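You operate a simulated robot arm through the tools that you are given. There is no shell and no other tool. Be economical: measure what you need, move in short steps, check, and stop when the job is done.

You are at the controls of a simulated robot arm. One attempt, no reset.

JOB
Swap the orange plug in the strip for the SHED cord.
Fine: its switch goes off first and on after; the pulled plug goes in the free rest.
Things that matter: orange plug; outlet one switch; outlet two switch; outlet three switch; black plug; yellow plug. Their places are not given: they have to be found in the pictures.

It is judged by the outcome, as a careful person would: the job done as asked, and still so three seconds after it is handed in. It fails if anything else is knocked over, pushed out of place, dropped, spilled or broken.

ROBOT AND FRAMES
A 6-joint arm with a two-finger parallel gripper, fixed in place. Base frame: the origin is at the foot of the arm, x ahead of it, y to its left, z up; the work surface is at about z = 9. Lengths are in mm, angles in degrees, forces in N, time in s.
With the tool pointing down near the work surface it reaches from about 140 to 580 mm from the base axis. Its first joint turns from -66.0 to 66.0 degrees. Payload 2.1 kg.
The TCP is the grasp point between the finger pads, 30 mm short of the fingertips. In the tool frame z runs along the fingers and y along their closing line. Largest opening 94 mm; finger width 28, thickness 10; the body of the gripper, 50 by 96 mm, starts 55 mm behind the TCP.
Orientation is that of the tool frame in the base frame, as a unit quaternion [w, x, y, z]. With the fingers straight down and closing along the base's y, the tool's x points along the base's -x, its y along +y and its z along -z.

CONTROLS
- The arm moves only by the tool drive_tool. Its argument "moves" is one flat list of numbers, 7 for each row, row after row: the shift along the tool's x, y, z in units of 25 mm (1.0 is 25 mm), then the turn, a rotation vector about the tool's x, y, z in units of 8 degrees (1.0 is 8 degrees), then the finger opening in mm, from 0 to 94. In form: [dx, dy, dz, wx, wy, wz, fingers, dx, dy, dz, wx, wy, wz, fingers, ...]. A call has 1 to 8 rows; each row shifts and turns the commanded pose from where the row before left it, along the tool's axes as they then stand. A call with a number of a shift or a turn outside -1 to 1 is refused whole. Each row takes 0.2 s and may step no farther than 50 mm and 8.6 degrees from the row before; otherwise, or with a gripper value out of range, the whole call is refused. A pose out of reach is approached as far as the arm can. The call stops where the force on the tool passes 40 N (or 10 N more than at its start, if that is more) or the arm is blocked; 0.2 s more then pass. Each finger travels about 72 mm/s and halts on what it meets, pressing with about 30 N; the grip force reading is that of the motor and also rises with nothing between the fingers. The clock runs only during rows and for 0.2 s after the last one: add rows that do not move to give the fingers time. It gives the time, the measured TCP pose, the force on the tool (base axes), the opening and the grip force at its end, in the units of the frame above (readings bear some noise).
- Cameras (640 x 400 px; columns grow to the right, rows downward): "scene" is fixed at [38.4, -360.1, 484.6]; the picture's right is [0.90, -0.43, 0.00], its down [-0.24, -0.51, -0.83] and it looks along [0.35, 0.75, -0.56] (base axes); focal length 222 px, centre (320, 200). "wrist" rides on the gripper at [-37, 0, -58] in the tool frame; the picture's right is [0.00, -1.00, 0.00], its down [0.97, 0.00, -0.24] and it looks along [0.24, 0.00, 0.97] (tool axes); focal length 218 px, centre (320, 200).
- snapshot(camera): a new picture of that camera. It takes no simulated time.
- point_at(camera, pixels): for up to 12 pixels [column, row] of the newest picture of that camera ("zoom" is the newest enlarged one), the place [x, y, z] in the base frame of the surface seen there, good to about 2 mm. It takes no simulated time.
- inspect(camera, box): a new picture of the part [left, top, right, bottom] of that camera's present view, enlarged. It takes no simulated time.
- finish_job(): hands the job in; it is judged then, once.

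Keep the steps short. Do not move on a guess: measure, check each grasp and each placing, and mend mistakes. In all there are 80 turns and 38 pictures (those below and enlarged ones count). Leave the gripper open and the arm clear of the work at the hand-in unless told otherwise, and finish with a single line.

The tools are called after "Request:" as a command line: name --argument value ..., lists and objects as JSON in quotes. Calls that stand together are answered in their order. drive_tool: Moves the arm, as the interface text tells. Its arguments: {"type":"object","properties":{"moves":{"type":"array","items":{"type":"number"}}},"required":["moves"]} The other tools are called the same way: snapshot (camera) takes a picture; point_at (camera, pixels) gives the place of the surface under pixels of a picture; inspect (camera, box) takes an enlarged picture of a part of a camera's view; finish_job () hands the job in.

At the start:

```text
t: 0.0
tool_pos: [289.8, 9.8, 388.1]
tcp_rot: [-0.001, 0.0, 1.0, 0.0]
ft_force: [0.2, -0.2, 0.4]
width: 94.3
finger_force: 0.0
```

scene: 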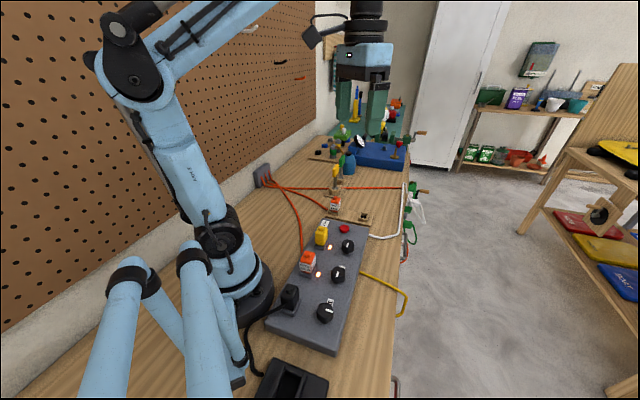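
wrist: 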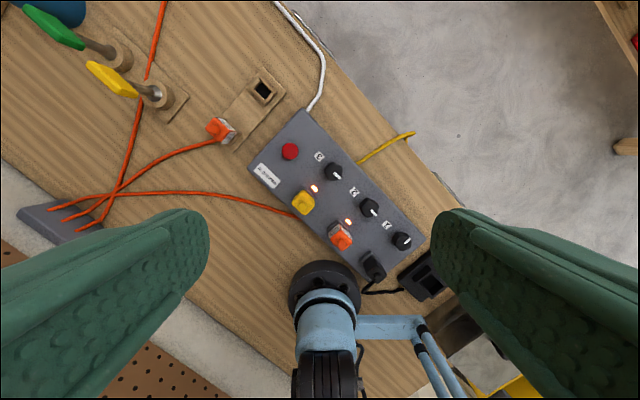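

I see the strip with black, orange and yellow plugs, three rotary knobs, and another orange plug in a rest to the upper left. I'll enlarge both.

Request:
inspect --camera "wrist" --box '[240, 100, 440, 300]'

Request:
inspect --camera "wrist" --box '[180, 50, 300, 170]'

Request:
inspect --camera "scene" --box '[250, 170, 420, 360]'

```text
2.00 times, centred on (340, 200) of wrist
```

zoom: 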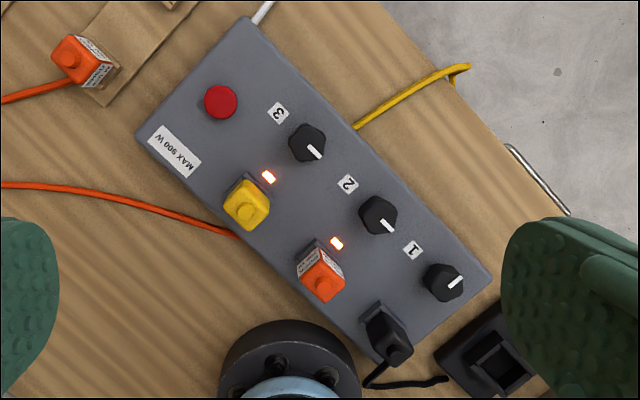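

```text
3.33 times, centred on (240, 110) of wrist
```

zoom: 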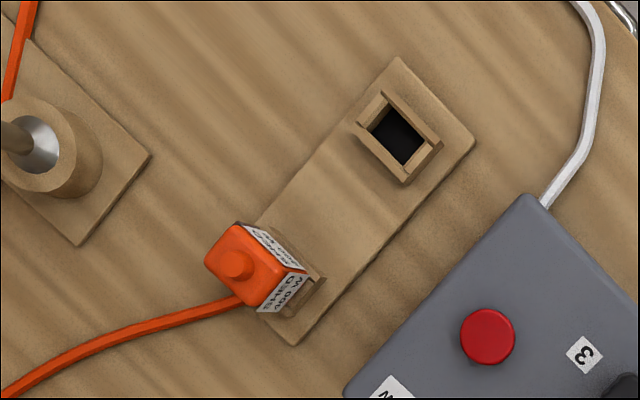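

```text
2.11 times, centred on (335, 265) of scene
```

zoom: 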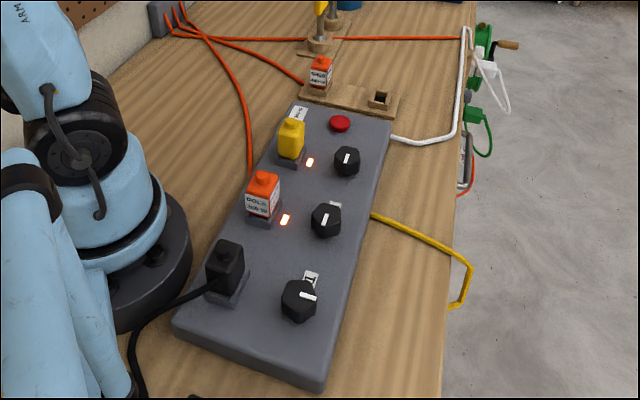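

Knobs 2 and 3 are lit, and knob 1 is off. The SHED plug sits in a wooden rest with a free rest beside it. Next I measure positions.

Request:
point_at --camera "wrist" --pixels '[[341, 241], [334, 172], [369, 208], [401, 241], [304, 202], [374, 266], [216, 128], [263, 89], [290, 151], [275, 203], [350, 188], [320, 250]]'

Request:
inspect --camera "wrist" --box '[320, 190, 420, 260]'

Request:
inspect --camera "scene" --box '[290, 215, 370, 285]'

Request:
inspect --camera "scene" --box '[310, 180, 380, 230]'

```text
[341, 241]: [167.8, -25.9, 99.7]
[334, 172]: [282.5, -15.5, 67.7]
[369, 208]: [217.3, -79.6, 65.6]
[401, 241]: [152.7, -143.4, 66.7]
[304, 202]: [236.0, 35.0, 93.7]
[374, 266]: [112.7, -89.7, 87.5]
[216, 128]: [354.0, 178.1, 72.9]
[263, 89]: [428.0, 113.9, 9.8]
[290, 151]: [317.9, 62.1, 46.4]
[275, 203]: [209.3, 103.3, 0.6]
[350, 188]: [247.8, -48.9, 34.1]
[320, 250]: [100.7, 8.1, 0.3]
```

```text
5.71 times, centred on (370, 225) of wrist
```

zoom: 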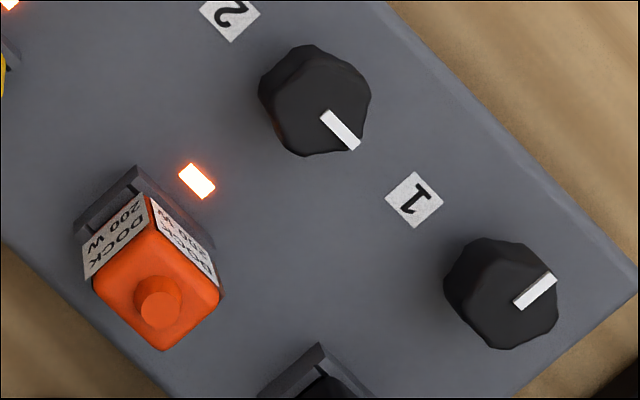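

```text
5.71 times, centred on (330, 250) of scene
```

zoom: 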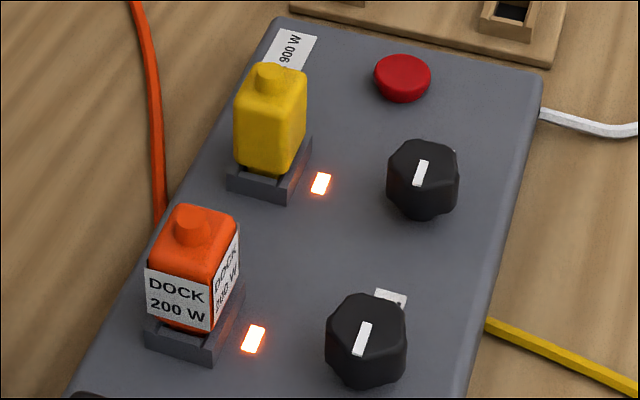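

```text
8.00 times, centred on (345, 205) of scene
```

zoom: 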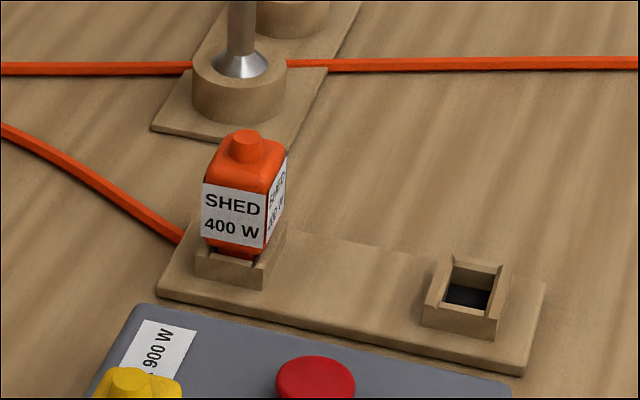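

DOCK (200 W) is in outlet 2, its lamp lit, and the SHED plug is in the rest. I'll move above knob 2 at a safe height and turn the wrist to line up with the strip.

Request:
drive_tool --moves '[0.365, -0.45, 0.9, 0, 0, 0, 94, 0.365, -0.45, 0.9, 0, 0, 0, 94, 0.365, -0.45, 0.9, 0, 0, 0, 94, 0.365, -0.45, 0.9, 0, 0, 0, 94, 0.365, -0.45, 0.9, 0, 0, 0, 94, 0.365, -0.45, 0.9, 0, 0, 0, 94, 0.365, -0.45, 0.9, 0, 0, 0, 94, 0.365, -0.45, 0.9, 0, 0, 0, 94]'

Request:
drive_tool --moves '[0, 0, 0, 0, 0, 0.9375, 94, 0, 0, 0, 0, 0, 0.9375, 94, 0, 0, 0, 0, 0, 0.9375, 94, 0, 0, 0, 0, 0, 0.9375, 94, 0, 0, 0, 0, 0, 0.9375, 94, 0, 0, 0, 0, 0, 0.9375, 94]'

Request:
snapshot --camera "wrist"

```text
t: 1.8
tool_pos: [218.1, -79.5, 208.7]
tcp_rot: [0.0, -0.001, 1.0, -0.001]
ft_force: [-0.9, -0.2, -0.2]
width: 94.1
finger_force: 0.0
```

```text
t: 3.2
tool_pos: [218.3, -79.8, 209.0]
tcp_rot: [0.0, 0.384, 0.923, 0.001]
ft_force: [-0.2, 0.1, -0.6]
width: 94.0
finger_force: 0.1
```

```text
29 pictures are left
```

wrist: 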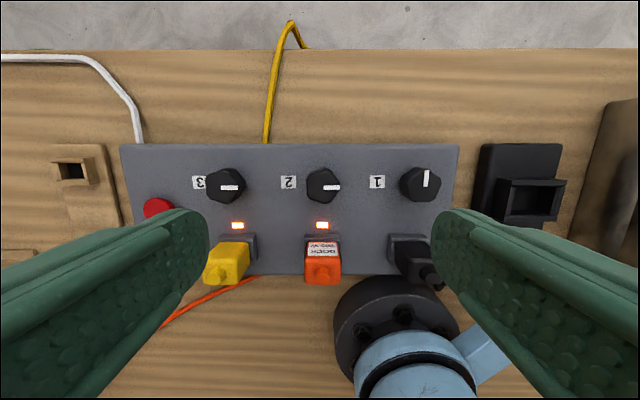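

The wrist now lines up with the strip. I'll enlarge knob 2 and the orange plug to measure them exactly.

Request:
inspect --camera "wrist" --box '[260, 150, 400, 290]'

Request:
point_at --camera "wrist" --pixels '[[130, 148], [450, 148], [323, 177], [307, 186], [340, 186], [323, 171], [323, 203], [323, 270], [307, 262], [339, 262], [323, 240], [290, 215]]'

```text
2.86 times, centred on (330, 220) of wrist
```

zoom: 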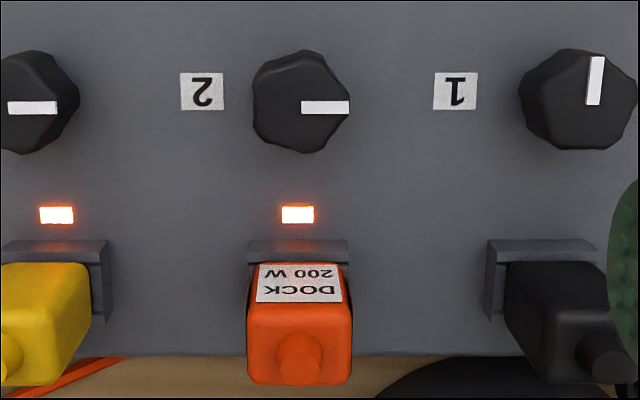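

```text
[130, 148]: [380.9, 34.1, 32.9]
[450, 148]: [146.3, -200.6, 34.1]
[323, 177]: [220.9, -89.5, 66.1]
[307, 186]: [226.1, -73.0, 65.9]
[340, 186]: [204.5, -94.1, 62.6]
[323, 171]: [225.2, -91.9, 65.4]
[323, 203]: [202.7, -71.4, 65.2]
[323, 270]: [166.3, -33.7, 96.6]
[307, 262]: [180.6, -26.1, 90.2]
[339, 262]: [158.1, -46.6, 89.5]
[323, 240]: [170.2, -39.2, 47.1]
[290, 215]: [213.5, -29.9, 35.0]
```

The strip runs exactly at 45°. Knob 2's centre is about (215.5, -81.6) with its top at z 66. I'll lower over it with the fingers open, tips staying above the strip top at z 34.

Request:
drive_tool --moves '[0.03, -0.128, 0.9, 0, 0, 0, 70, 0, 0, 0.9, 0, 0, 0, 70, 0, 0, 0.9, 0, 0, 0, 70, 0, 0, 0.9, 0, 0, 0, 70, 0, 0, 0.9, 0, 0, 0, 70, 0, 0, 0.9, 0, 0, 0, 70, 0, 0, 0.1, 0, 0, 0, 70]'

Request:
snapshot --camera "wrist"

```text
t: 4.8
tool_pos: [214.6, -82.6, 71.1]
tcp_rot: [0.0, 0.383, 0.924, 0.001]
ft_force: [0.0, 0.9, 0.4]
width: 70.2
finger_force: 0.2
```

```text
27 pictures are left
```

wrist: 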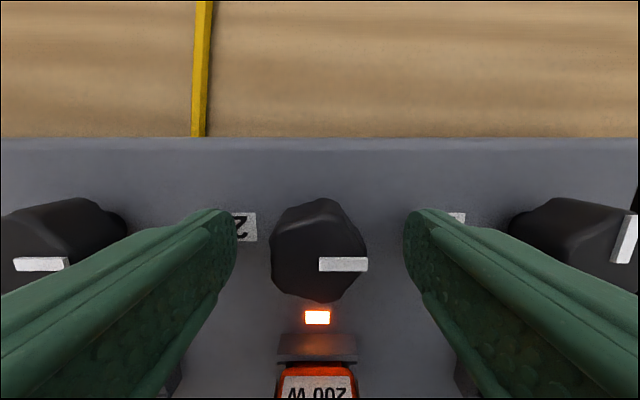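

The knob sits centred between the fingers. I'll close on it.

Request:
drive_tool --moves '[0, 0, 0, 0, 0, 0, 20, 0, 0, 0, 0, 0, 0, 20, 0, 0, 0, 0, 0, 0, 20, 0, 0, 0, 0, 0, 0, 20]'

```text
t: 5.8
tool_pos: [214.5, -80.6, 70.1]
tcp_rot: [0.001, 0.383, 0.924, 0.002]
ft_force: [18.0, 16.5, -16.0]
width: 33.2
finger_force: 44.5
```

The grip is on (33 mm) but there's about 24 N of side load along the strip. I'll ease the TCP 1.5 mm that way.

Request:
drive_tool --moves '[0, 0.06, 0, 0, 0, 0, 20, 0, 0, 0, 0, 0, 0, 20]'

```text
t: 6.4
tool_pos: [214.5, -80.7, 70.5]
tcp_rot: [-0.001, 0.383, 0.924, 0.001]
ft_force: [-5.3, 2.6, 11.4]
width: 32.9
finger_force: 44.9
stopped in row 2: the force on the tool passed its limit (the readings are from after the stop); the commanded pose is now the measured one
```

The side load is mostly gone. Next I turn the knob counter-clockwise (seen from above) towards the off direction knob 1 shows.

Request:
drive_tool --moves '[0, 0, 0, 0, 0, -1, 20, 0, 0, 0, 0, 0, -1, 20, 0, 0, 0, 0, 0, -1, 20, 0, 0, 0, 0, 0, -1, 20]'

```text
t: 7.0
tool_pos: [215.1, -81.1, 70.7]
tcp_rot: [-0.002, 0.276, 0.961, 0.002]
ft_force: [-4.8, 1.2, 12.7]
width: 33.1
finger_force: 44.9
stopped in row 2: the force on the tool passed its limit (the readings are from after the stop); the commanded pose is now the measured one
```

It turned about 13° and then hit the force limit. I'll look at it.

Request:
snapshot --camera "wrist"

```text
26 pictures are left
```

wrist: 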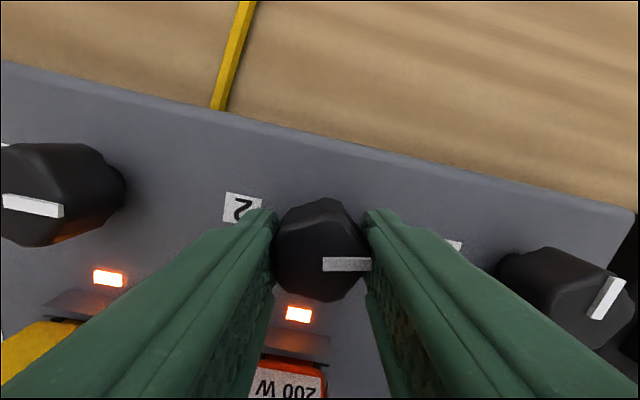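

The knob is following the gripper. I'll continue in smaller steps to avoid force spikes.

Request:
drive_tool --moves '[0, 0, 0, 0, 0, -0.4, 20, 0, 0, 0, 0, 0, -0.4, 20, 0, 0, 0, 0, 0, -0.4, 20, 0, 0, 0, 0, 0, -0.4, 20, 0, 0, 0, 0, 0, -0.4, 20, 0, 0, 0, 0, 0, -0.4, 20, 0, 0, 0, 0, 0, -0.4, 20, 0, 0, 0, 0, 0, -0.4, 20]'

```text
t: 8.8
tool_pos: [214.4, -80.2, 70.5]
tcp_rot: [-0.002, 0.057, 0.998, 0.0]
ft_force: [-1.5, 0.9, 15.0]
width: 32.8
finger_force: 44.4
```

It worked: yaw is now about -6.5°. I'll keep going.

Request:
drive_tool --moves '[0, 0, 0, 0, 0, -0.45, 20, 0, 0, 0, 0, 0, -0.45, 20, 0, 0, 0, 0, 0, -0.45, 20, 0, 0, 0, 0, 0, -0.45, 20, 0, 0, 0, 0, 0, -0.45, 20, 0, 0, 0, 0, 0, -0.45, 20, 0, 0, 0, 0, 0, -0.45, 20, 0, 0, 0, 0, 0, -0.45, 20]'

Request:
drive_tool --moves '[0, 0, 0, 0, 0, -0.45, 20, 0, 0, 0, 0, 0, -0.45, 20, 0, 0, 0, 0, 0, -0.45, 20, 0, 0, 0, 0, 0, -0.45, 20, 0, 0, 0, 0, 0, -0.45, 20, 0, 0, 0, 0, 0, -0.45, 20]'

Request:
snapshot --camera "wrist"

```text
t: 9.8
tool_pos: [215.4, -81.6, 71.1]
tcp_rot: [-0.003, -0.064, 0.998, -0.001]
ft_force: [-5.0, 0.8, 10.7]
width: 33.1
finger_force: 45.1
stopped in row 5: the force on the tool passed its limit (the readings are from after the stop); the commanded pose is now the measured one
```

```text
t: 10.3
tool_pos: [214.7, -81.7, 71.5]
tcp_rot: [-0.004, -0.095, 0.996, 0.001]
ft_force: [-4.1, 1.2, 12.5]
width: 33.0
finger_force: 44.8
stopped in row 2: the force on the tool passed its limit (the readings are from after the stop); the commanded pose is now the measured one
```

```text
25 pictures are left
```

wrist: 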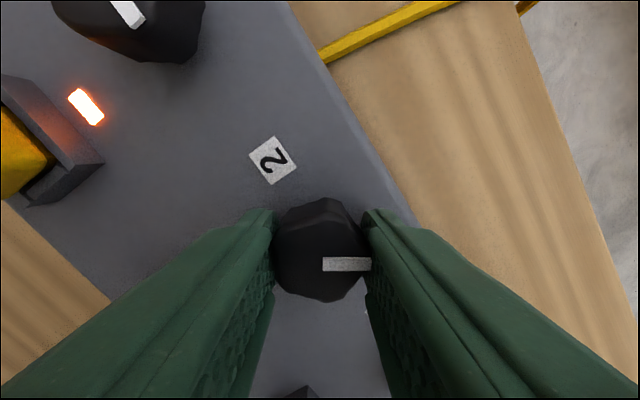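

The knob has turned about 56°. I'll continue gently towards 90°.

Request:
drive_tool --moves '[0, 0, 0, 0, 0, -0.3, 20, 0, 0, 0, 0, 0, -0.3, 20, 0, 0, 0, 0, 0, -0.3, 20, 0, 0, 0, 0, 0, -0.3, 20, 0, 0, 0, 0, 0, -0.3, 20, 0, 0, 0, 0, 0, -0.3, 20, 0, 0, 0, 0, 0, -0.3, 20, 0, 0, 0, 0, 0, -0.3, 20]'

Request:
drive_tool --moves '[0, 0, 0, 0, 0, -0.3, 20, 0, 0, 0, 0, 0, -0.3, 20, 0, 0, 0, 0, 0, -0.3, 20, 0, 0, 0, 0, 0, -0.3, 20, 0, 0, 0, 0, 0, -0.3, 20, 0, 0, 0, 0, 0, -0.3, 20]'

```text
t: 11.0
tool_pos: [214.4, -80.5, 71.6]
tcp_rot: [-0.005, -0.144, 0.99, 0.001]
ft_force: [-1.9, -0.4, 9.8]
width: 33.0
finger_force: 45.3
stopped in row 3: the force on the tool passed its limit (the readings are from after the stop); the commanded pose is now the measured one
```

```text
t: 12.1
tool_pos: [215.5, -81.7, 70.9]
tcp_rot: [-0.006, -0.235, 0.972, 0.001]
ft_force: [-2.0, 0.0, 9.2]
width: 33.0
finger_force: 44.7
stopped in row 5: the force on the tool passed its limit (the readings are from after the stop); the commanded pose is now the measured one
```

Yaw is 27°, with about 18° left.

Request:
drive_tool --moves '[0, 0, 0, 0, 0, -0.3, 20, 0, 0, 0, 0, 0, -0.3, 20, 0, 0, 0, 0, 0, -0.3, 20, 0, 0, 0, 0, 0, -0.3, 20]'

Request:
drive_tool --moves '[0, 0, 0, 0, 0, -0.3, 20, 0, 0, 0, 0, 0, -0.3, 20, 0, 0, 0, 0, 0, -0.3, 20]'

Request:
inspect --camera "scene" --box '[280, 215, 370, 315]'

```text
t: 13.1
tool_pos: [216.0, -81.5, 71.0]
tcp_rot: [-0.005, -0.316, 0.949, 0.002]
ft_force: [2.3, 7.0, 11.2]
width: 33.2
finger_force: 44.9
```

```text
t: 13.9
tool_pos: [215.5, -81.3, 70.9]
tcp_rot: [-0.003, -0.375, 0.927, 0.001]
ft_force: [11.6, 1.2, -10.7]
width: 33.4
finger_force: 44.7
```

```text
4.00 times, centred on (325, 265) of scene
```

zoom: 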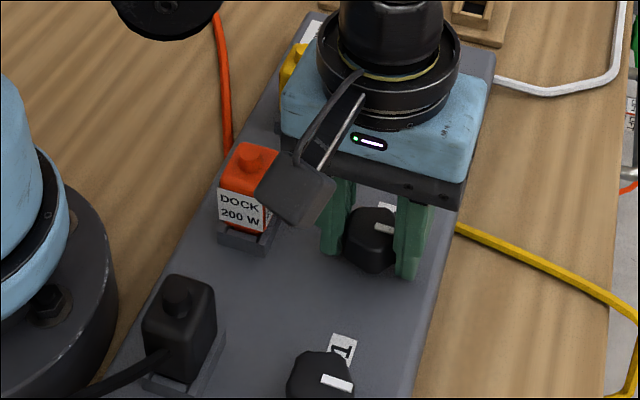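

Yaw is 44°, so the knob has turned about 89°. I'll open slightly and rise straight up.

Request:
drive_tool --moves '[0, 0, 0, 0, 0, 0, 50, 0, 0, 0, 0, 0, 0, 50, 0, 0, -0.5, 0, 0, 0, 50, 0, 0, -1, 0, 0, 0, 50, 0, 0, -1, 0, 0, 0, 50, 0, 0, -1, 0, 0, 0, 50, 0, 0, -1, 0, 0, 0, 50, 0, 0, -1, 0, 0, 0, 50]'

Request:
snapshot --camera "wrist"

```text
t: 15.7
tool_pos: [215.5, -81.4, 208.9]
tcp_rot: [-0.004, -0.374, 0.927, 0.002]
ft_force: [0.6, -0.4, 0.0]
width: 50.1
finger_force: 0.2
```

```text
23 pictures are left
```

wrist: 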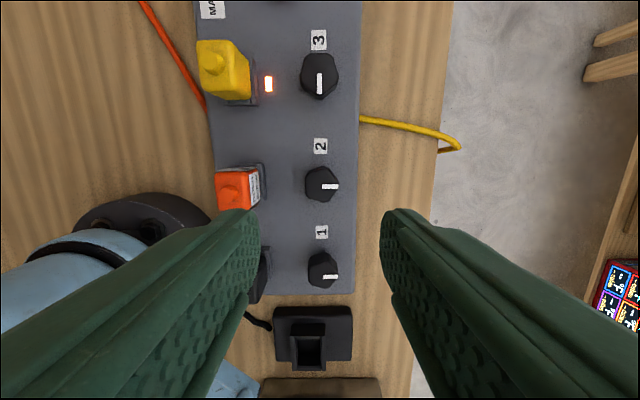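

Knob 2 now points like knob 1 and lamp 2 is out. Next I shift over the orange DOCK plug and turn back to close along the strip axis, since its cable leaves on the other side.

Request:
drive_tool --moves '[0.02, 0.65, 0, 0, 0, 0, 70, 0.02, 0.65, 0, 0, 0, 0, 70, 0.02, 0.65, 0, 0, 0, 0, 70, 0.02, 0.65, 0, 0, 0, 0, 70, 0, 0, 0, 0, 0, 0.9266, 70, 0, 0, 0, 0, 0, 0.9266, 70, 0, 0, 0, 0, 0, 0.9266, 70, 0, 0, 0, 0, 0, 0.9266, 70]'

Request:
drive_tool --moves '[0, 0, 0, 0, 0, 0.9266, 70, 0, 0, 0, 0, 0, 0.9266, 70, 0, 0, 0, 0, 0, 0.9266, 70, 0, 0, 0, 0, 0, 0.9266, 70, 0, 0, 0, 0, 0, 0.9266, 70, 0, 0, 0, 0, 0, 0.9266, 70, 0, 0, 0, 0, 0, 0.9266, 70, 0, 0, 0, 0, 0, 0.9266, 70]'

Request:
snapshot --camera "wrist"

```text
t: 17.5
tool_pos: [170.7, -36.7, 208.9]
tcp_rot: [-0.006, -0.124, 0.992, 0.001]
ft_force: [0.7, -0.4, 0.4]
width: 70.0
finger_force: 0.1
```

```text
t: 19.3
tool_pos: [170.6, -35.9, 209.1]
tcp_rot: [-0.005, 0.382, 0.924, -0.001]
ft_force: [-0.6, 0.7, -0.7]
width: 70.1
finger_force: 0.1
```

```text
22 pictures are left
```

wrist: 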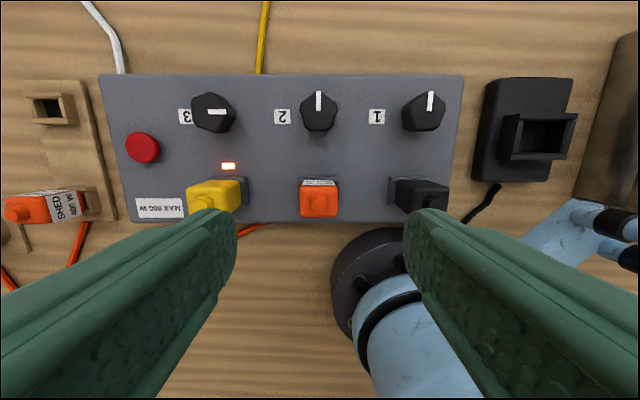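

I'm over the plug with a tilt of 0.6°, which I'll correct. First I enlarge the DOCK plug and measure it.

Request:
drive_tool --moves '[0, 0, 0, -0.04, -0.06, 0, 70]'

Request:
inspect --camera "wrist" --box '[280, 165, 360, 225]'

Request:
point_at --camera "zoom" --pixels '[[190, 200], [420, 200], [310, 200], [310, 350], [310, 130], [195, 260], [430, 260], [310, 265], [190, 350], [430, 350], [480, 120], [150, 120]]'

```text
t: 19.7
tool_pos: [169.9, -36.8, 208.3]
tcp_rot: [0.001, 0.383, 0.924, -0.002]
ft_force: [-0.6, -0.6, 0.0]
width: 70.1
finger_force: 0.1
```

```text
6.67 times, centred on (320, 195) of wrist
```

zoom: 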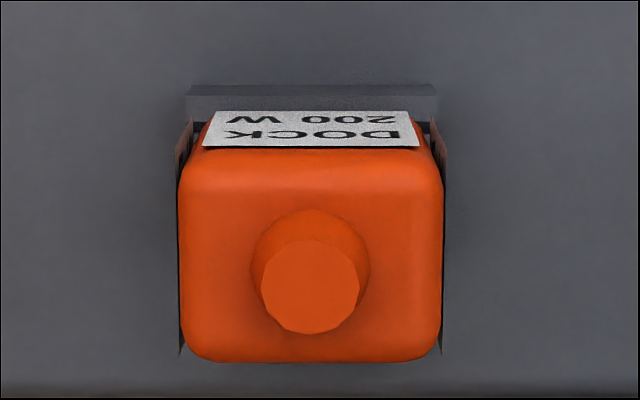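

```text
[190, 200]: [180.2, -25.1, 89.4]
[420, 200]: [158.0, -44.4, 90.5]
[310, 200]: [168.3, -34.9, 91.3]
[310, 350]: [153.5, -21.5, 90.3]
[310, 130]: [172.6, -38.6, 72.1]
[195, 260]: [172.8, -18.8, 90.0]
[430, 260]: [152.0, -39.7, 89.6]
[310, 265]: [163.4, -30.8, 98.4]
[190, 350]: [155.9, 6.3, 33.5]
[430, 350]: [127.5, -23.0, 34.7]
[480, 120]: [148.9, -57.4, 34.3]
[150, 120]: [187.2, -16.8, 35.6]
```

The DOCK plug's centre is about (163.5, -28.8) with its top at z 91, and the collar top is near z 47. I'll descend to TCP z 80, putting the tips at about 50.

Request:
drive_tool --moves '[0.4, 0.03, 0, 0, 0, 0, 70, 0, 0, 0.855, 0, 0, 0, 70, 0, 0, 0.855, 0, 0, 0, 70, 0, 0, 0.855, 0, 0, 0, 70, 0, 0, 0.855, 0, 0, 0, 70, 0, 0, 0.855, 0, 0, 0, 70, 0, 0, 0.855, 0, 0, 0, 70]'

Request:
snapshot --camera "wrist"

```text
t: 21.3
tool_pos: [162.8, -28.2, 80.1]
tcp_rot: [0.0, 0.382, 0.924, 0.0]
ft_force: [-0.2, 0.0, -0.1]
width: 69.9
finger_force: 0.0
```

```text
20 pictures are left
```

wrist: 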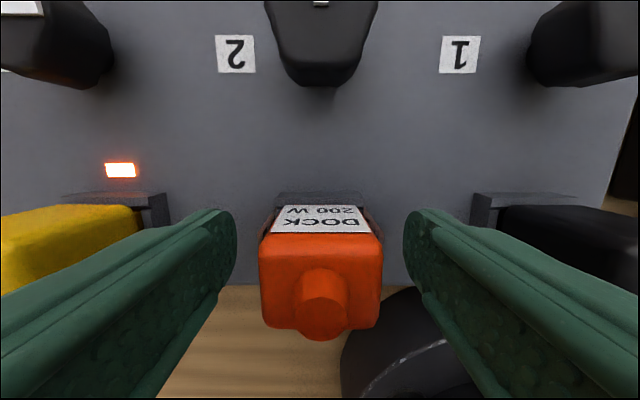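

It's centred between the fingers. I'll close.

Request:
drive_tool --moves '[0, 0, 0, 0, 0, 0, 15, 0, 0, 0, 0, 0, 0, 15, 0, 0, 0, 0, 0, 0, 15, 0, 0, 0, 0, 0, 0, 15]'

```text
t: 22.3
tool_pos: [162.9, -28.1, 80.2]
tcp_rot: [0.0, 0.382, 0.924, -0.001]
ft_force: [0.2, -0.8, 0.0]
width: 37.6
finger_force: 29.7
```

The width reads 37.6 mm, wider than the 33 mm I expected. I'll check what the pads are touching.

Request:
snapshot --camera "wrist"

Request:
inspect --camera "scene" --box '[280, 235, 340, 295]'

```text
19 pictures are left
```

wrist: 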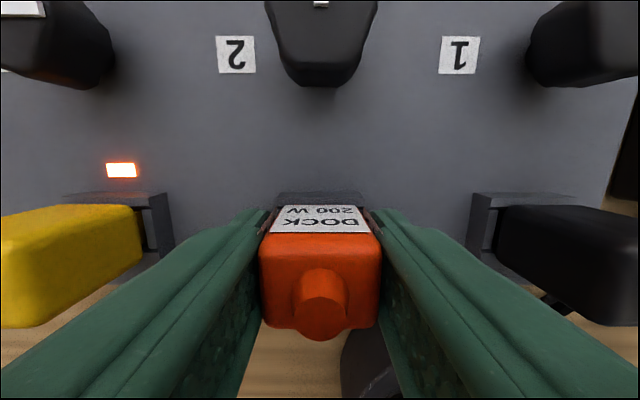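

```text
6.67 times, centred on (310, 265) of scene
```

zoom: 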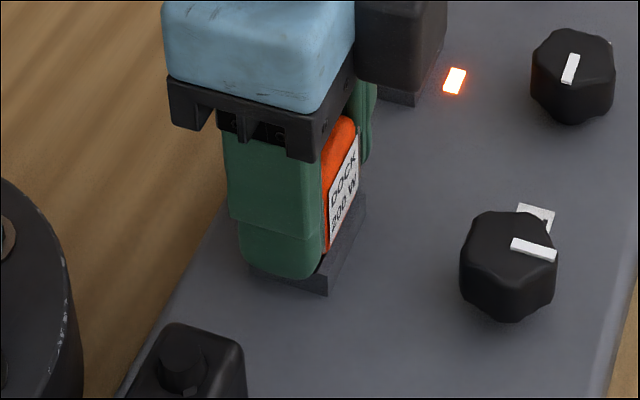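

The pads hold the plug body above the collar. I'll pull straight up in small steps.

Request:
drive_tool --moves '[0, 0, -0.2, 0, 0, 0, 15, 0, 0, -0.3, 0, 0, 0, 15, 0, 0, -0.4, 0, 0, 0, 15, 0, 0, -0.5, 0, 0, 0, 15]'

```text
t: 23.3
tool_pos: [163.7, -29.1, 115.3]
tcp_rot: [-0.001, 0.382, 0.924, -0.001]
ft_force: [-0.5, 0.6, -0.9]
width: 37.6
finger_force: 29.7
```

The plug is free. I'll lift it higher and then travel toward the rest, stopping so the camera looks straight down on the free rest.

Request:
drive_tool --moves '[0, 0, -0.9, 0, 0, 0, 15, 0, 0, -0.9, 0, 0, 0, 15, 0, 0, -0.9, 0, 0, 0, 15, 0, 0, -0.9, 0, 0, 0, 15, 0, 0, -0.9, 0, 0, 0, 15]'

Request:
drive_tool --moves '[-0.163, 0.96, 0, 0, 0, 0, 15, -0.163, 0.96, 0, 0, 0, 0, 15, -0.163, 0.96, 0, 0, 0, 0, 15, -0.163, 0.96, 0, 0, 0, 0, 15, -0.163, 0.96, 0, 0, 0, 0, 15, -0.163, 0.96, 0, 0, 0, 0, 15]'

Request:
drive_tool --moves '[-0.163, 0.96, 0, 0, 0, 0, 15, -0.163, 0.96, 0, 0, 0, 0, 15, -0.163, 0.96, 0, 0, 0, 0, 15, -0.163, 0.96, 0, 0, 0, 0, 15, -0.163, 0.96, 0, 0, 0, 0, 15, -0.163, 0.96, 0, 0, 0, 0, 15]'

Request:
snapshot --camera "wrist"

```text
t: 24.5
tool_pos: [163.3, -30.0, 229.7]
tcp_rot: [0.0, 0.381, 0.924, 0.0]
ft_force: [-0.5, -1.0, -0.2]
width: 37.5
finger_force: 29.8
```

```text
t: 25.9
tool_pos: [281.2, 57.1, 227.0]
tcp_rot: [0.001, 0.382, 0.924, -0.001]
ft_force: [0.0, -0.3, -1.0]
width: 37.9
finger_force: 29.8
```

```text
t: 27.3
tool_pos: [402.5, 140.3, 227.9]
tcp_rot: [0.0, 0.383, 0.924, -0.002]
ft_force: [0.2, -0.3, -0.6]
width: 37.8
finger_force: 29.4
```

```text
17 pictures are left
```

wrist: 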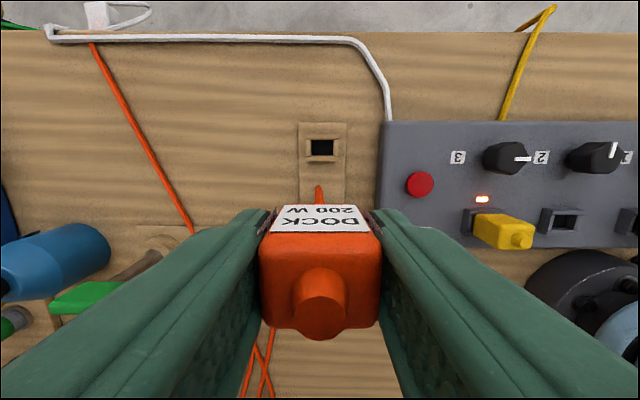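

I can see the free rest at (322,148) and an orange strand near (318,192). I'll enlarge that area and measure.

Request:
inspect --camera "wrist" --box '[280, 115, 370, 205]'

Request:
point_at --camera "wrist" --pixels '[[318, 192], [301, 126], [345, 126], [322, 129], [308, 148], [337, 148], [322, 138], [322, 159], [550, 222], [579, 222], [564, 211], [564, 240]]'

Request:
inspect --camera "scene" --box '[290, 120, 400, 230]'

```text
4.44 times, centred on (325, 160) of wrist
```

zoom: 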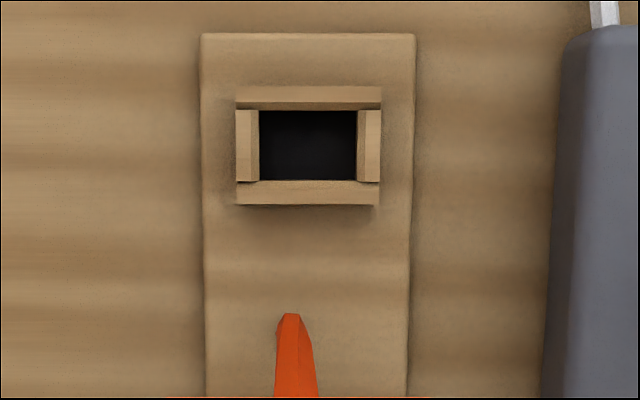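

```text
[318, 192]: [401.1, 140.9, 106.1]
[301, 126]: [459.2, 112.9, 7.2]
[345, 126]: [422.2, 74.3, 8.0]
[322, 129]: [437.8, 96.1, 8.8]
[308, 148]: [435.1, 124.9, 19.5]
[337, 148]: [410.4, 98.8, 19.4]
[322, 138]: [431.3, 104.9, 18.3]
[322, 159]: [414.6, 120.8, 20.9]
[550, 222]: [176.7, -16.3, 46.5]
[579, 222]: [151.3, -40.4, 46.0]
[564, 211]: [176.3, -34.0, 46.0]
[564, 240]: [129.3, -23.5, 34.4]
```

```text
3.64 times, centred on (345, 175) of scene
```

zoom: 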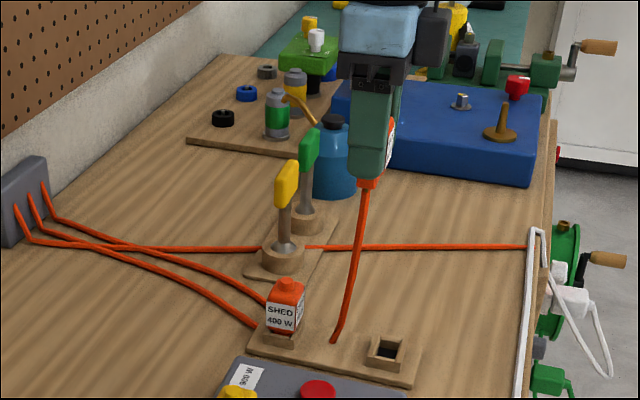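

The free rest's centre is about (424, 113) with its collar top at z 20. The strip collar top is at z 47, so the seated TCP height should be about 53. I'll move over it and descend to z 95.

Request:
drive_tool --moves '[-0.694, -0.07, 0, 0, 0, 0, 15, -0.694, -0.07, 0, 0, 0, 0, 15, 0, 0, 0.886, 0, 0, 0, 15, 0, 0, 0.886, 0, 0, 0, 15, 0, 0, 0.886, 0, 0, 0, 15, 0, 0, 0.886, 0, 0, 0, 15, 0, 0, 0.886, 0, 0, 0, 15, 0, 0, 0.886, 0, 0, 0, 15]'

Request:
snapshot --camera "wrist"

Request:
inspect --camera "scene" --box '[310, 160, 400, 230]'

```text
t: 29.1
tool_pos: [422.8, 112.8, 97.1]
tcp_rot: [0.0, 0.382, 0.924, 0.0]
ft_force: [0.5, -0.3, -0.5]
width: 37.8
finger_force: 29.4
```

```text
14 pictures are left
```

wrist: 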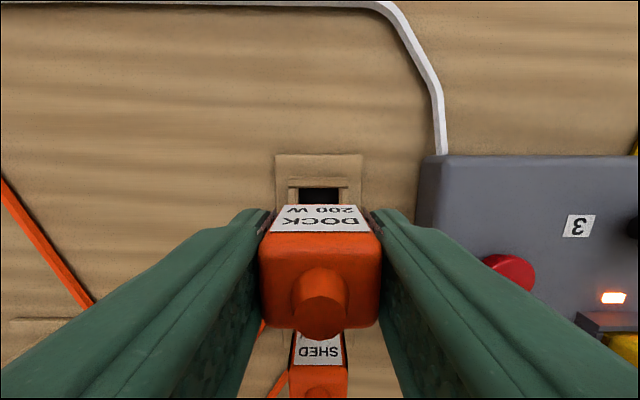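

```text
5.71 times, centred on (355, 195) of scene
```

zoom: 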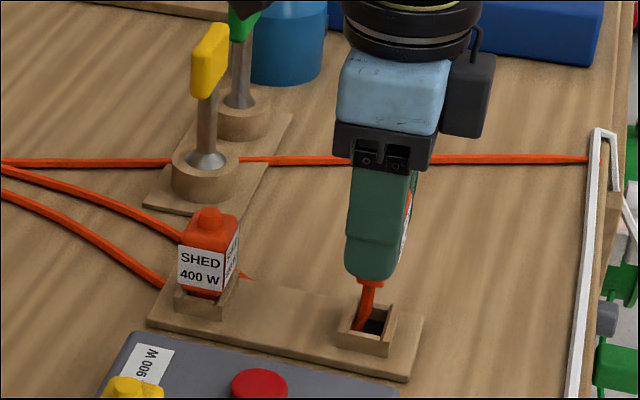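

The collar's centre sits at column 318, matching the strip reference, and its back edge is about where it should be. I'll lower slowly to z≈60 and watch the force.

Request:
drive_tool --moves '[0, 0, 0.3, 0, 0, 0, 15, 0, 0, 0.3, 0, 0, 0, 15, 0, 0, 0.3, 0, 0, 0, 15, 0, 0, 0.3, 0, 0, 0, 15, 0, 0, 0.25, 0, 0, 0, 15]'

```text
t: 30.3
tool_pos: [423.6, 115.1, 59.6]
tcp_rot: [0.0, 0.382, 0.924, -0.001]
ft_force: [-0.4, -0.7, 1.4]
width: 37.6
finger_force: 29.9
```

No resistance at z 59.6. I'll continue down to seat it.

Request:
drive_tool --moves '[0, 0, 0.12, 0, 0, 0, 15, 0, 0, 0.12, 0, 0, 0, 15]'

Request:
snapshot --camera "wrist"

```text
t: 30.9
tool_pos: [422.6, 114.2, 53.5]
tcp_rot: [0.001, 0.383, 0.924, -0.001]
ft_force: [4.4, -1.5, 21.6]
width: 37.6
finger_force: 29.9
```

```text
12 pictures are left
```

wrist: 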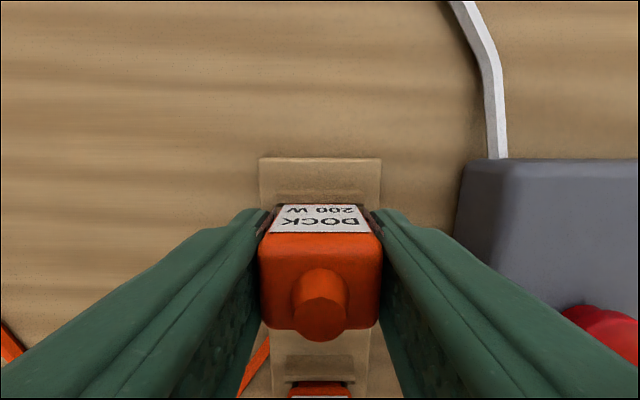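

It bottomed at z 53.5, the expected seated height, with the collar where the reference shows it. I'll release and rise.

Request:
drive_tool --moves '[0, 0, 0, 0, 0, 0, 65, 0, 0, 0, 0, 0, 0, 65, 0, 0, 0, 0, 0, 0, 65, 0, 0, -0.8, 0, 0, 0, 65, 0, 0, -1, 0, 0, 0, 65, 0, 0, -1, 0, 0, 0, 65, 0, 0, -1, 0, 0, 0, 65, 0, 0, -1, 0, 0, 0, 65]'

Request:
snapshot --camera "wrist"

```text
t: 32.7
tool_pos: [423.8, 112.0, 172.9]
tcp_rot: [0.0, 0.383, 0.924, -0.001]
ft_force: [0.3, -0.3, 1.0]
width: 65.0
finger_force: 0.1
```

```text
11 pictures are left
```

wrist: 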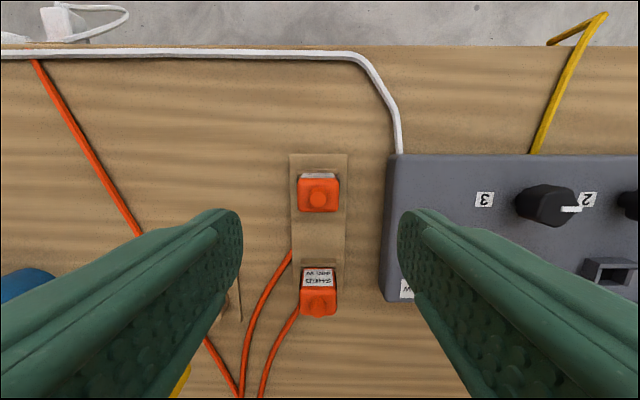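

DOCK is seated upright in the free rest. I'll measure both plugs' tops to get the offset to SHED.

Request:
point_at --camera "wrist" --pixels '[[318, 198], [301, 195], [336, 195], [318, 302], [304, 300], [334, 300], [318, 182], [318, 290], [318, 212], [318, 315]]'

```text
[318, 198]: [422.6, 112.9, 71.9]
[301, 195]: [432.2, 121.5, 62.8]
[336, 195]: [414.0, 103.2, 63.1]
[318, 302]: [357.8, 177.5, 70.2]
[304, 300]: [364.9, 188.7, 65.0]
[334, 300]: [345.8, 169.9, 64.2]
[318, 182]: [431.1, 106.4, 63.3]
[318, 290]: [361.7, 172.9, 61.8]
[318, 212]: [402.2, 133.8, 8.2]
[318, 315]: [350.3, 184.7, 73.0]
```

SHED lies about 91 mm along tool x from DOCK and is centred sideways. I'll move there and lower to just above it to check.

Request:
drive_tool --moves '[0.91, 0, 0, 0, 0, 0, 65, 0.91, 0, 0, 0, 0, 0, 65, 0.91, 0, 0, 0, 0, 0, 65, 0.91, 0, 0, 0, 0, 0, 65, 0, 0, 0.8, 0, 0, 0, 65, 0, 0, 0.8, 0, 0, 0, 65, 0, 0, 0.8, 0, 0, 0, 65]'

Request:
snapshot --camera "wrist"

```text
t: 34.3
tool_pos: [360.1, 178.3, 112.7]
tcp_rot: [0.0, 0.382, 0.924, -0.001]
ft_force: [0.1, 0.5, -0.2]
width: 65.1
finger_force: 0.0
```

```text
10 pictures are left
```

wrist: 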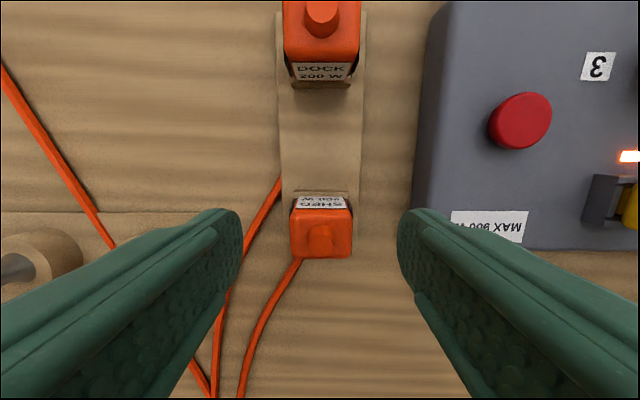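

I'll check SHED's offset from the tool with point measurements before descending.

Request:
point_at --camera "wrist" --pixels '[[320, 238], [293, 230], [350, 230], [321, 212], [321, 255], [321, 18], [321, 55], [300, 199], [343, 199]]'

```text
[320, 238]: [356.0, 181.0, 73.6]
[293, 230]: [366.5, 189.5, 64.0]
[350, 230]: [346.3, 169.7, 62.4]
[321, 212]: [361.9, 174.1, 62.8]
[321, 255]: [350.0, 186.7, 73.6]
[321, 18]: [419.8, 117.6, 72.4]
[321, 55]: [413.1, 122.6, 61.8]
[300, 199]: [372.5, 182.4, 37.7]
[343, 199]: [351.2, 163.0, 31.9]
```

SHED is about 4 mm further along tool x. I'll shift that and descend to grasp height, TCP z≈54.

Request:
drive_tool --moves '[0.16, 0, 0, 0, 0, 0, 65, 0, 0, 0.8, 0, 0, 0, 65, 0, 0, 0.8, 0, 0, 0, 65, 0, 0, 0.75, 0, 0, 0, 65]'

Request:
snapshot --camera "wrist"

```text
t: 35.3
tool_pos: [355.3, 180.5, 53.2]
tcp_rot: [0.0, 0.382, 0.924, -0.002]
ft_force: [-0.3, 0.3, -0.6]
width: 65.0
finger_force: 0.0
```

```text
9 pictures are left
```

wrist: 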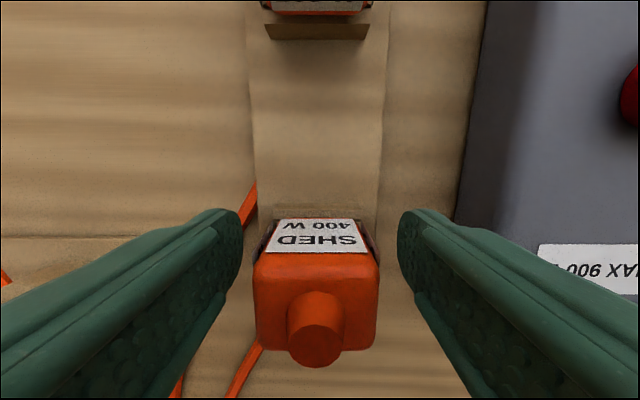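

Compared with the DOCK grasp, SHED sits about 20 px lower in the picture. I'll shift another 4.5 mm along tool x so the grasp matches, then close.

Request:
drive_tool --moves '[0.18, 0.025, 0, 0, 0, 0, 65, 0, 0, 0, 0, 0, 0, 15, 0, 0, 0, 0, 0, 0, 15, 0, 0, 0, 0, 0, 0, 15, 0, 0, 0, 0, 0, 0, 15]'

Request:
snapshot --camera "wrist"

```text
t: 36.5
tool_pos: [353.6, 184.3, 54.0]
tcp_rot: [0.0, 0.382, 0.924, -0.001]
ft_force: [-0.7, 0.9, -0.8]
width: 37.3
finger_force: 30.0
```

```text
8 pictures are left
```

wrist: 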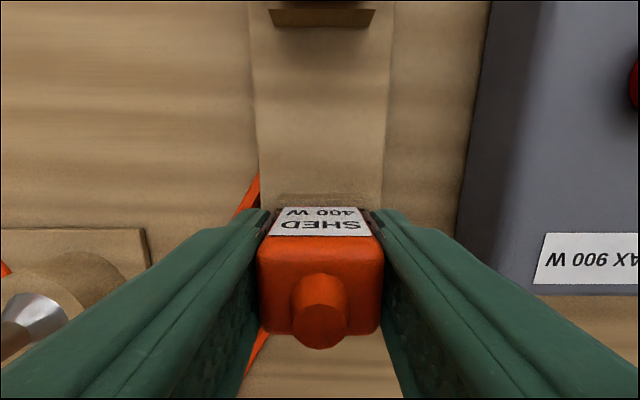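

SHED is gripped just like DOCK was, within about 1 mm. I'll pull it straight up.

Request:
drive_tool --moves '[0, 0, -0.2, 0, 0, 0, 15, 0, 0, -0.3, 0, 0, 0, 15, 0, 0, -0.6, 0, 0, 0, 15, 0, 0, -1, 0, 0, 0, 15, 0, 0, -1, 0, 0, 0, 15, 0, 0, -1, 0, 0, 0, 15, 0, 0, -1, 0, 0, 0, 15, 0, 0, -1, 0, 0, 0, 15]'

Request:
drive_tool --moves '[-0.055, -0.95, 0, 0, 0, 0, 15, -0.055, -0.95, 0, 0, 0, 0, 15, -0.055, -0.95, 0, 0, 0, 0, 15, -0.055, -0.95, 0, 0, 0, 0, 15, -0.055, -0.95, 0, 0, 0, 0, 15, -0.055, -0.95, 0, 0, 0, 0, 15]'

Request:
drive_tool --moves '[-0.055, -0.95, 0, 0, 0, 0, 15, -0.055, -0.95, 0, 0, 0, 0, 15, -0.055, -0.95, 0, 0, 0, 0, 15, -0.055, -0.95, 0, 0, 0, 0, 15, -0.055, -0.95, 0, 0, 0, 0, 15, -0.055, -0.95, 0, 0, 0, 0, 15, 0, 0, 0, 0, 0, 0, 15]'

```text
t: 38.3
tool_pos: [352.8, 183.2, 205.9]
tcp_rot: [0.0, 0.382, 0.924, -0.001]
ft_force: [-0.2, 0.8, 0.1]
width: 37.4
finger_force: 30.3
```

```text
t: 39.7
tool_pos: [258.9, 78.0, 208.4]
tcp_rot: [0.0, 0.382, 0.924, -0.001]
ft_force: [0.3, 0.4, -1.1]
width: 37.8
finger_force: 30.0
```

```text
t: 41.3
tool_pos: [166.0, -31.9, 203.9]
tcp_rot: [-0.001, 0.382, 0.924, -0.001]
ft_force: [-0.4, -0.3, -0.7]
width: 38.0
finger_force: 30.0
```

I'll descend to z≈125 over the empty socket and look.

Request:
drive_tool --moves '[0, 0, 0.8, 0, 0, 0, 15, 0, 0, 0.8, 0, 0, 0, 15, 0, 0, 0.8, 0, 0, 0, 15, 0, 0, 0.8, 0, 0, 0, 15, 0, 0, 0, 0, 0, 0, 15]'

Request:
drive_tool --moves '[0, 0, 0, 0, 0, 0, 15]'

Request:
snapshot --camera "wrist"

```text
t: 42.5
tool_pos: [165.7, -31.2, 124.7]
tcp_rot: [0.0, 0.382, 0.924, -0.001]
ft_force: [-0.7, -0.1, -1.8]
width: 37.9
finger_force: 29.7
```

```text
t: 42.9
tool_pos: [164.4, -31.0, 126.4]
tcp_rot: [0.0, 0.382, 0.924, -0.001]
ft_force: [-1.3, 0.6, -0.5]
width: 37.9
finger_force: 29.8
```

```text
7 pictures are left
```

wrist: 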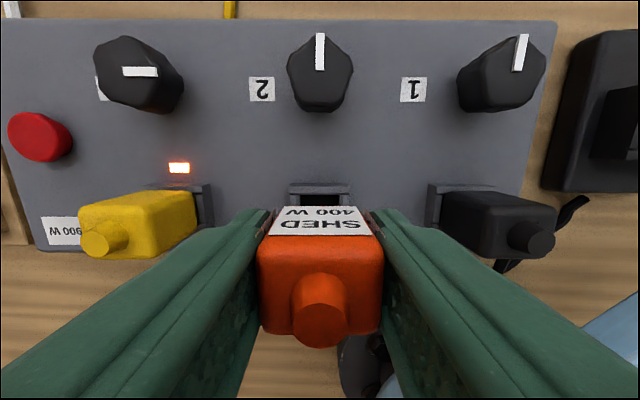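

The reading and the picture both say the socket is about 3 mm further along tool x. I'll correct and lower slowly.

Request:
drive_tool --moves '[0.125, 0.015, 0, 0, 0, 0, 15, 0, 0, 0.4, 0, 0, 0, 15, 0, 0, 0.4, 0, 0, 0, 15, 0, 0, 0.3, 0, 0, 0, 15, 0, 0, 0.3, 0, 0, 0, 15, 0, 0, 0.1, 0, 0, 0, 15]'

```text
t: 44.3
tool_pos: [162.1, -28.5, 88.5]
tcp_rot: [0.0, 0.382, 0.924, -0.001]
ft_force: [0.4, 0.1, 0.0]
width: 37.6
finger_force: 30.2
```

No resistance at 88.5. I'll go on to seat it near z 80.

Request:
drive_tool --moves '[0, 0, 0.12, 0, 0, 0, 15, 0, 0, 0.12, 0, 0, 0, 15, 0, 0, 0.08, 0, 0, 0, 15]'

```text
t: 45.1
tool_pos: [161.7, -28.3, 79.8]
tcp_rot: [0.0, 0.382, 0.924, 0.0]
ft_force: [1.7, -0.7, 1.0]
width: 37.8
finger_force: 30.0
```

It's at the expected height with almost no force. I'll press another 1.5 mm to feel the bottom.

Request:
drive_tool --moves '[0, 0, 0.03, 0, 0, 0, 15, 0, 0, 0.03, 0, 0, 0, 15]'

```text
t: 45.7
tool_pos: [162.3, -27.6, 78.9]
tcp_rot: [-0.001, 0.382, 0.924, -0.001]
ft_force: [-1.2, 0.7, 0.0]
width: 37.8
finger_force: 29.6
```

Request:
drive_tool --moves '[0, 0, 0.03, 0, 0, 0, 15, 0, 0, 0.03, 0, 0, 0, 15]'

Request:
snapshot --camera "wrist"

```text
t: 46.3
tool_pos: [161.3, -28.1, 79.6]
tcp_rot: [0.0, 0.382, 0.924, -0.001]
ft_force: [-1.8, -2.7, 16.6]
width: 37.9
finger_force: 30.0
```

```text
6 pictures are left
```

wrist: 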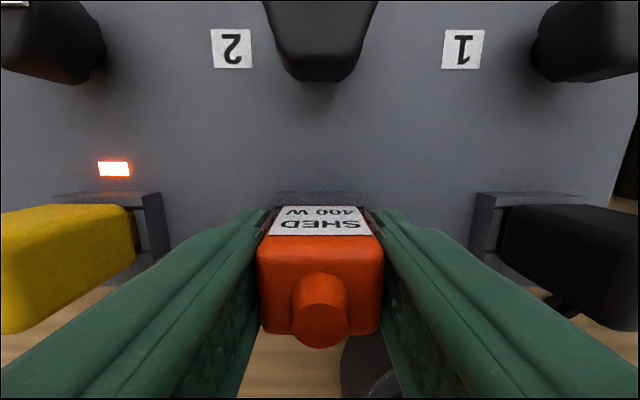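

SHED bottomed with 17 N up, and the view matches the original DOCK seating. I'll release and rise.

Request:
drive_tool --moves '[0, 0, 0, 0, 0, 0, 65, 0, 0, 0, 0, 0, 0, 65, 0, 0, 0, 0, 0, 0, 65, 0, 0, -0.9, 0, 0, 0, 65, 0, 0, -1, 0, 0, 0, 65, 0, 0, -1, 0, 0, 0, 65, 0, 0, -1, 0, 0, 0, 65, 0, 0, -1, 0, 0, 0, 65]'

Request:
drive_tool --moves '[-0.75, 0, -0.3, 0, 0, 0, 65, -0.75, 0, 0, 0, 0, 0, 65, -0.75, 0, 0, 0, 0, 0, 65, -0.75, 0, 0, 0, 0, 0, 65, 0, 0, 0, 0, 0, 0, 65]'

```text
t: 48.1
tool_pos: [161.3, -27.3, 202.7]
tcp_rot: [-0.001, 0.382, 0.924, 0.0]
ft_force: [0.7, -0.2, -0.4]
width: 64.6
finger_force: 0.0
```

```text
t: 49.3
tool_pos: [215.2, -84.1, 205.6]
tcp_rot: [0.0, 0.382, 0.924, -0.002]
ft_force: [0.3, 0.4, 0.0]
width: 65.0
finger_force: 0.1
```

Next I turn the wrist by 90° to match the knob's present orientation.

Request:
drive_tool --moves '[0, 0, 0, 0, 0, -0.9375, 65, 0, 0, 0, 0, 0, -0.9375, 65, 0, 0, 0, 0, 0, -0.9375, 65, 0, 0, 0, 0, 0, -0.9375, 65, 0, 0, 0, 0, 0, -0.9375, 65, 0, 0, 0, 0, 0, -0.9375, 65, 0, 0, 0, 0, 0, -0.9375, 65, 0, 0, 0, 0, 0, -0.9375, 65]'

Request:
drive_tool --moves '[0, 0, 0, 0, 0, -0.9375, 65, 0, 0, 0, 0, 0, -0.9375, 65, 0, 0, 0, 0, 0, -0.9375, 65, 0, 0, 0, 0, 0, -0.85, 65, 0, 0, 0, 0, 0, 0, 65]'

Request:
snapshot --camera "wrist"

```text
t: 51.1
tool_pos: [216.1, -81.7, 209.6]
tcp_rot: [-0.001, -0.132, 0.991, -0.003]
ft_force: [-0.4, 0.0, -0.3]
width: 64.8
finger_force: 0.0
```

```text
t: 52.3
tool_pos: [215.8, -81.1, 206.9]
tcp_rot: [-0.001, -0.378, 0.926, 0.0]
ft_force: [0.0, 0.5, 0.1]
width: 64.9
finger_force: 0.0
```

```text
5 pictures are left
```

wrist: 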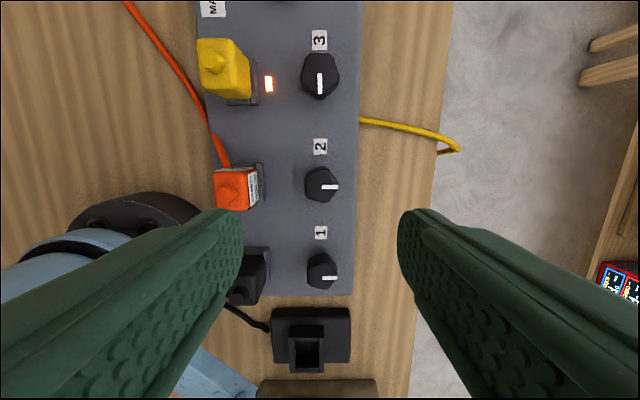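

SHED is seated and the knob is centred as at release. I'll descend over it with a 56 mm opening.

Request:
drive_tool --moves '[0, 0, 0, 0, 0, 0, 54, 0, 0, 0.9, 0, 0, 0, 54, 0, 0, 0.9, 0, 0, 0, 54, 0, 0, 0.9, 0, 0, 0, 54, 0, 0, 0.9, 0, 0, 0, 54, 0, 0, 0.9, 0, 0, 0, 54, 0, 0, 0.9, 0, 0, 0, 54]'

Request:
drive_tool --moves '[0, 0, 0, 0, 0, 0, 20, 0, 0, 0, 0, 0, 0, 20, 0, 0, 0, 0, 0, 0, 20, 0, 0, 0, 0, 0, 0, 20]'

```text
t: 53.9
tool_pos: [215.8, -79.8, 73.6]
tcp_rot: [-0.001, -0.377, 0.926, 0.0]
ft_force: [-0.7, 0.0, -0.1]
width: 54.0
finger_force: 0.0
```

```text
t: 54.9
tool_pos: [216.0, -80.7, 75.1]
tcp_rot: [0.0, -0.378, 0.926, -0.002]
ft_force: [16.4, -13.0, -29.0]
width: 32.7
finger_force: 44.7
```

Gripped at 32.7 mm with some load. I'll ease towards the load direction.

Request:
drive_tool --moves '[0, -0.04, -0.03, 0, 0, 0, 20, 0, 0, 0, 0, 0, 0, 20]'

```text
t: 55.5
tool_pos: [215.2, -82.4, 73.3]
tcp_rot: [0.001, -0.379, 0.925, 0.0]
ft_force: [14.3, 2.5, -29.3]
width: 33.2
finger_force: 45.1
```

The vertical load is -29 N, so I'll ease down 1.5 mm.

Request:
drive_tool --moves '[0, 0, 0.06, 0, 0, 0, 20, 0, 0, 0, 0, 0, 0, 20]'

```text
t: 56.1
tool_pos: [216.7, -80.8, 72.9]
tcp_rot: [-0.001, -0.379, 0.926, 0.001]
ft_force: [2.2, 14.2, 29.7]
width: 33.2
finger_force: 45.2
```

Request:
drive_tool --moves '[0, 0, -0.03, 0, 0, 0, 20, 0, 0, 0, 0, 0, 0.3, 20, 0, 0, 0, 0, 0, 0.3, 20, 0, 0, 0, 0, 0, 0.3, 20, 0, 0, 0, 0, 0, 0.3, 20, 0, 0, 0, 0, 0, 0.3, 20, 0, 0, 0, 0, 0, 0.3, 20, 0, 0, 0, 0, 0, 0.3, 20]'

```text
t: 57.9
tool_pos: [215.3, -81.3, 73.8]
tcp_rot: [-0.002, -0.238, 0.971, 0.0]
ft_force: [0.3, 4.0, -19.2]
width: 32.9
finger_force: 44.8
```

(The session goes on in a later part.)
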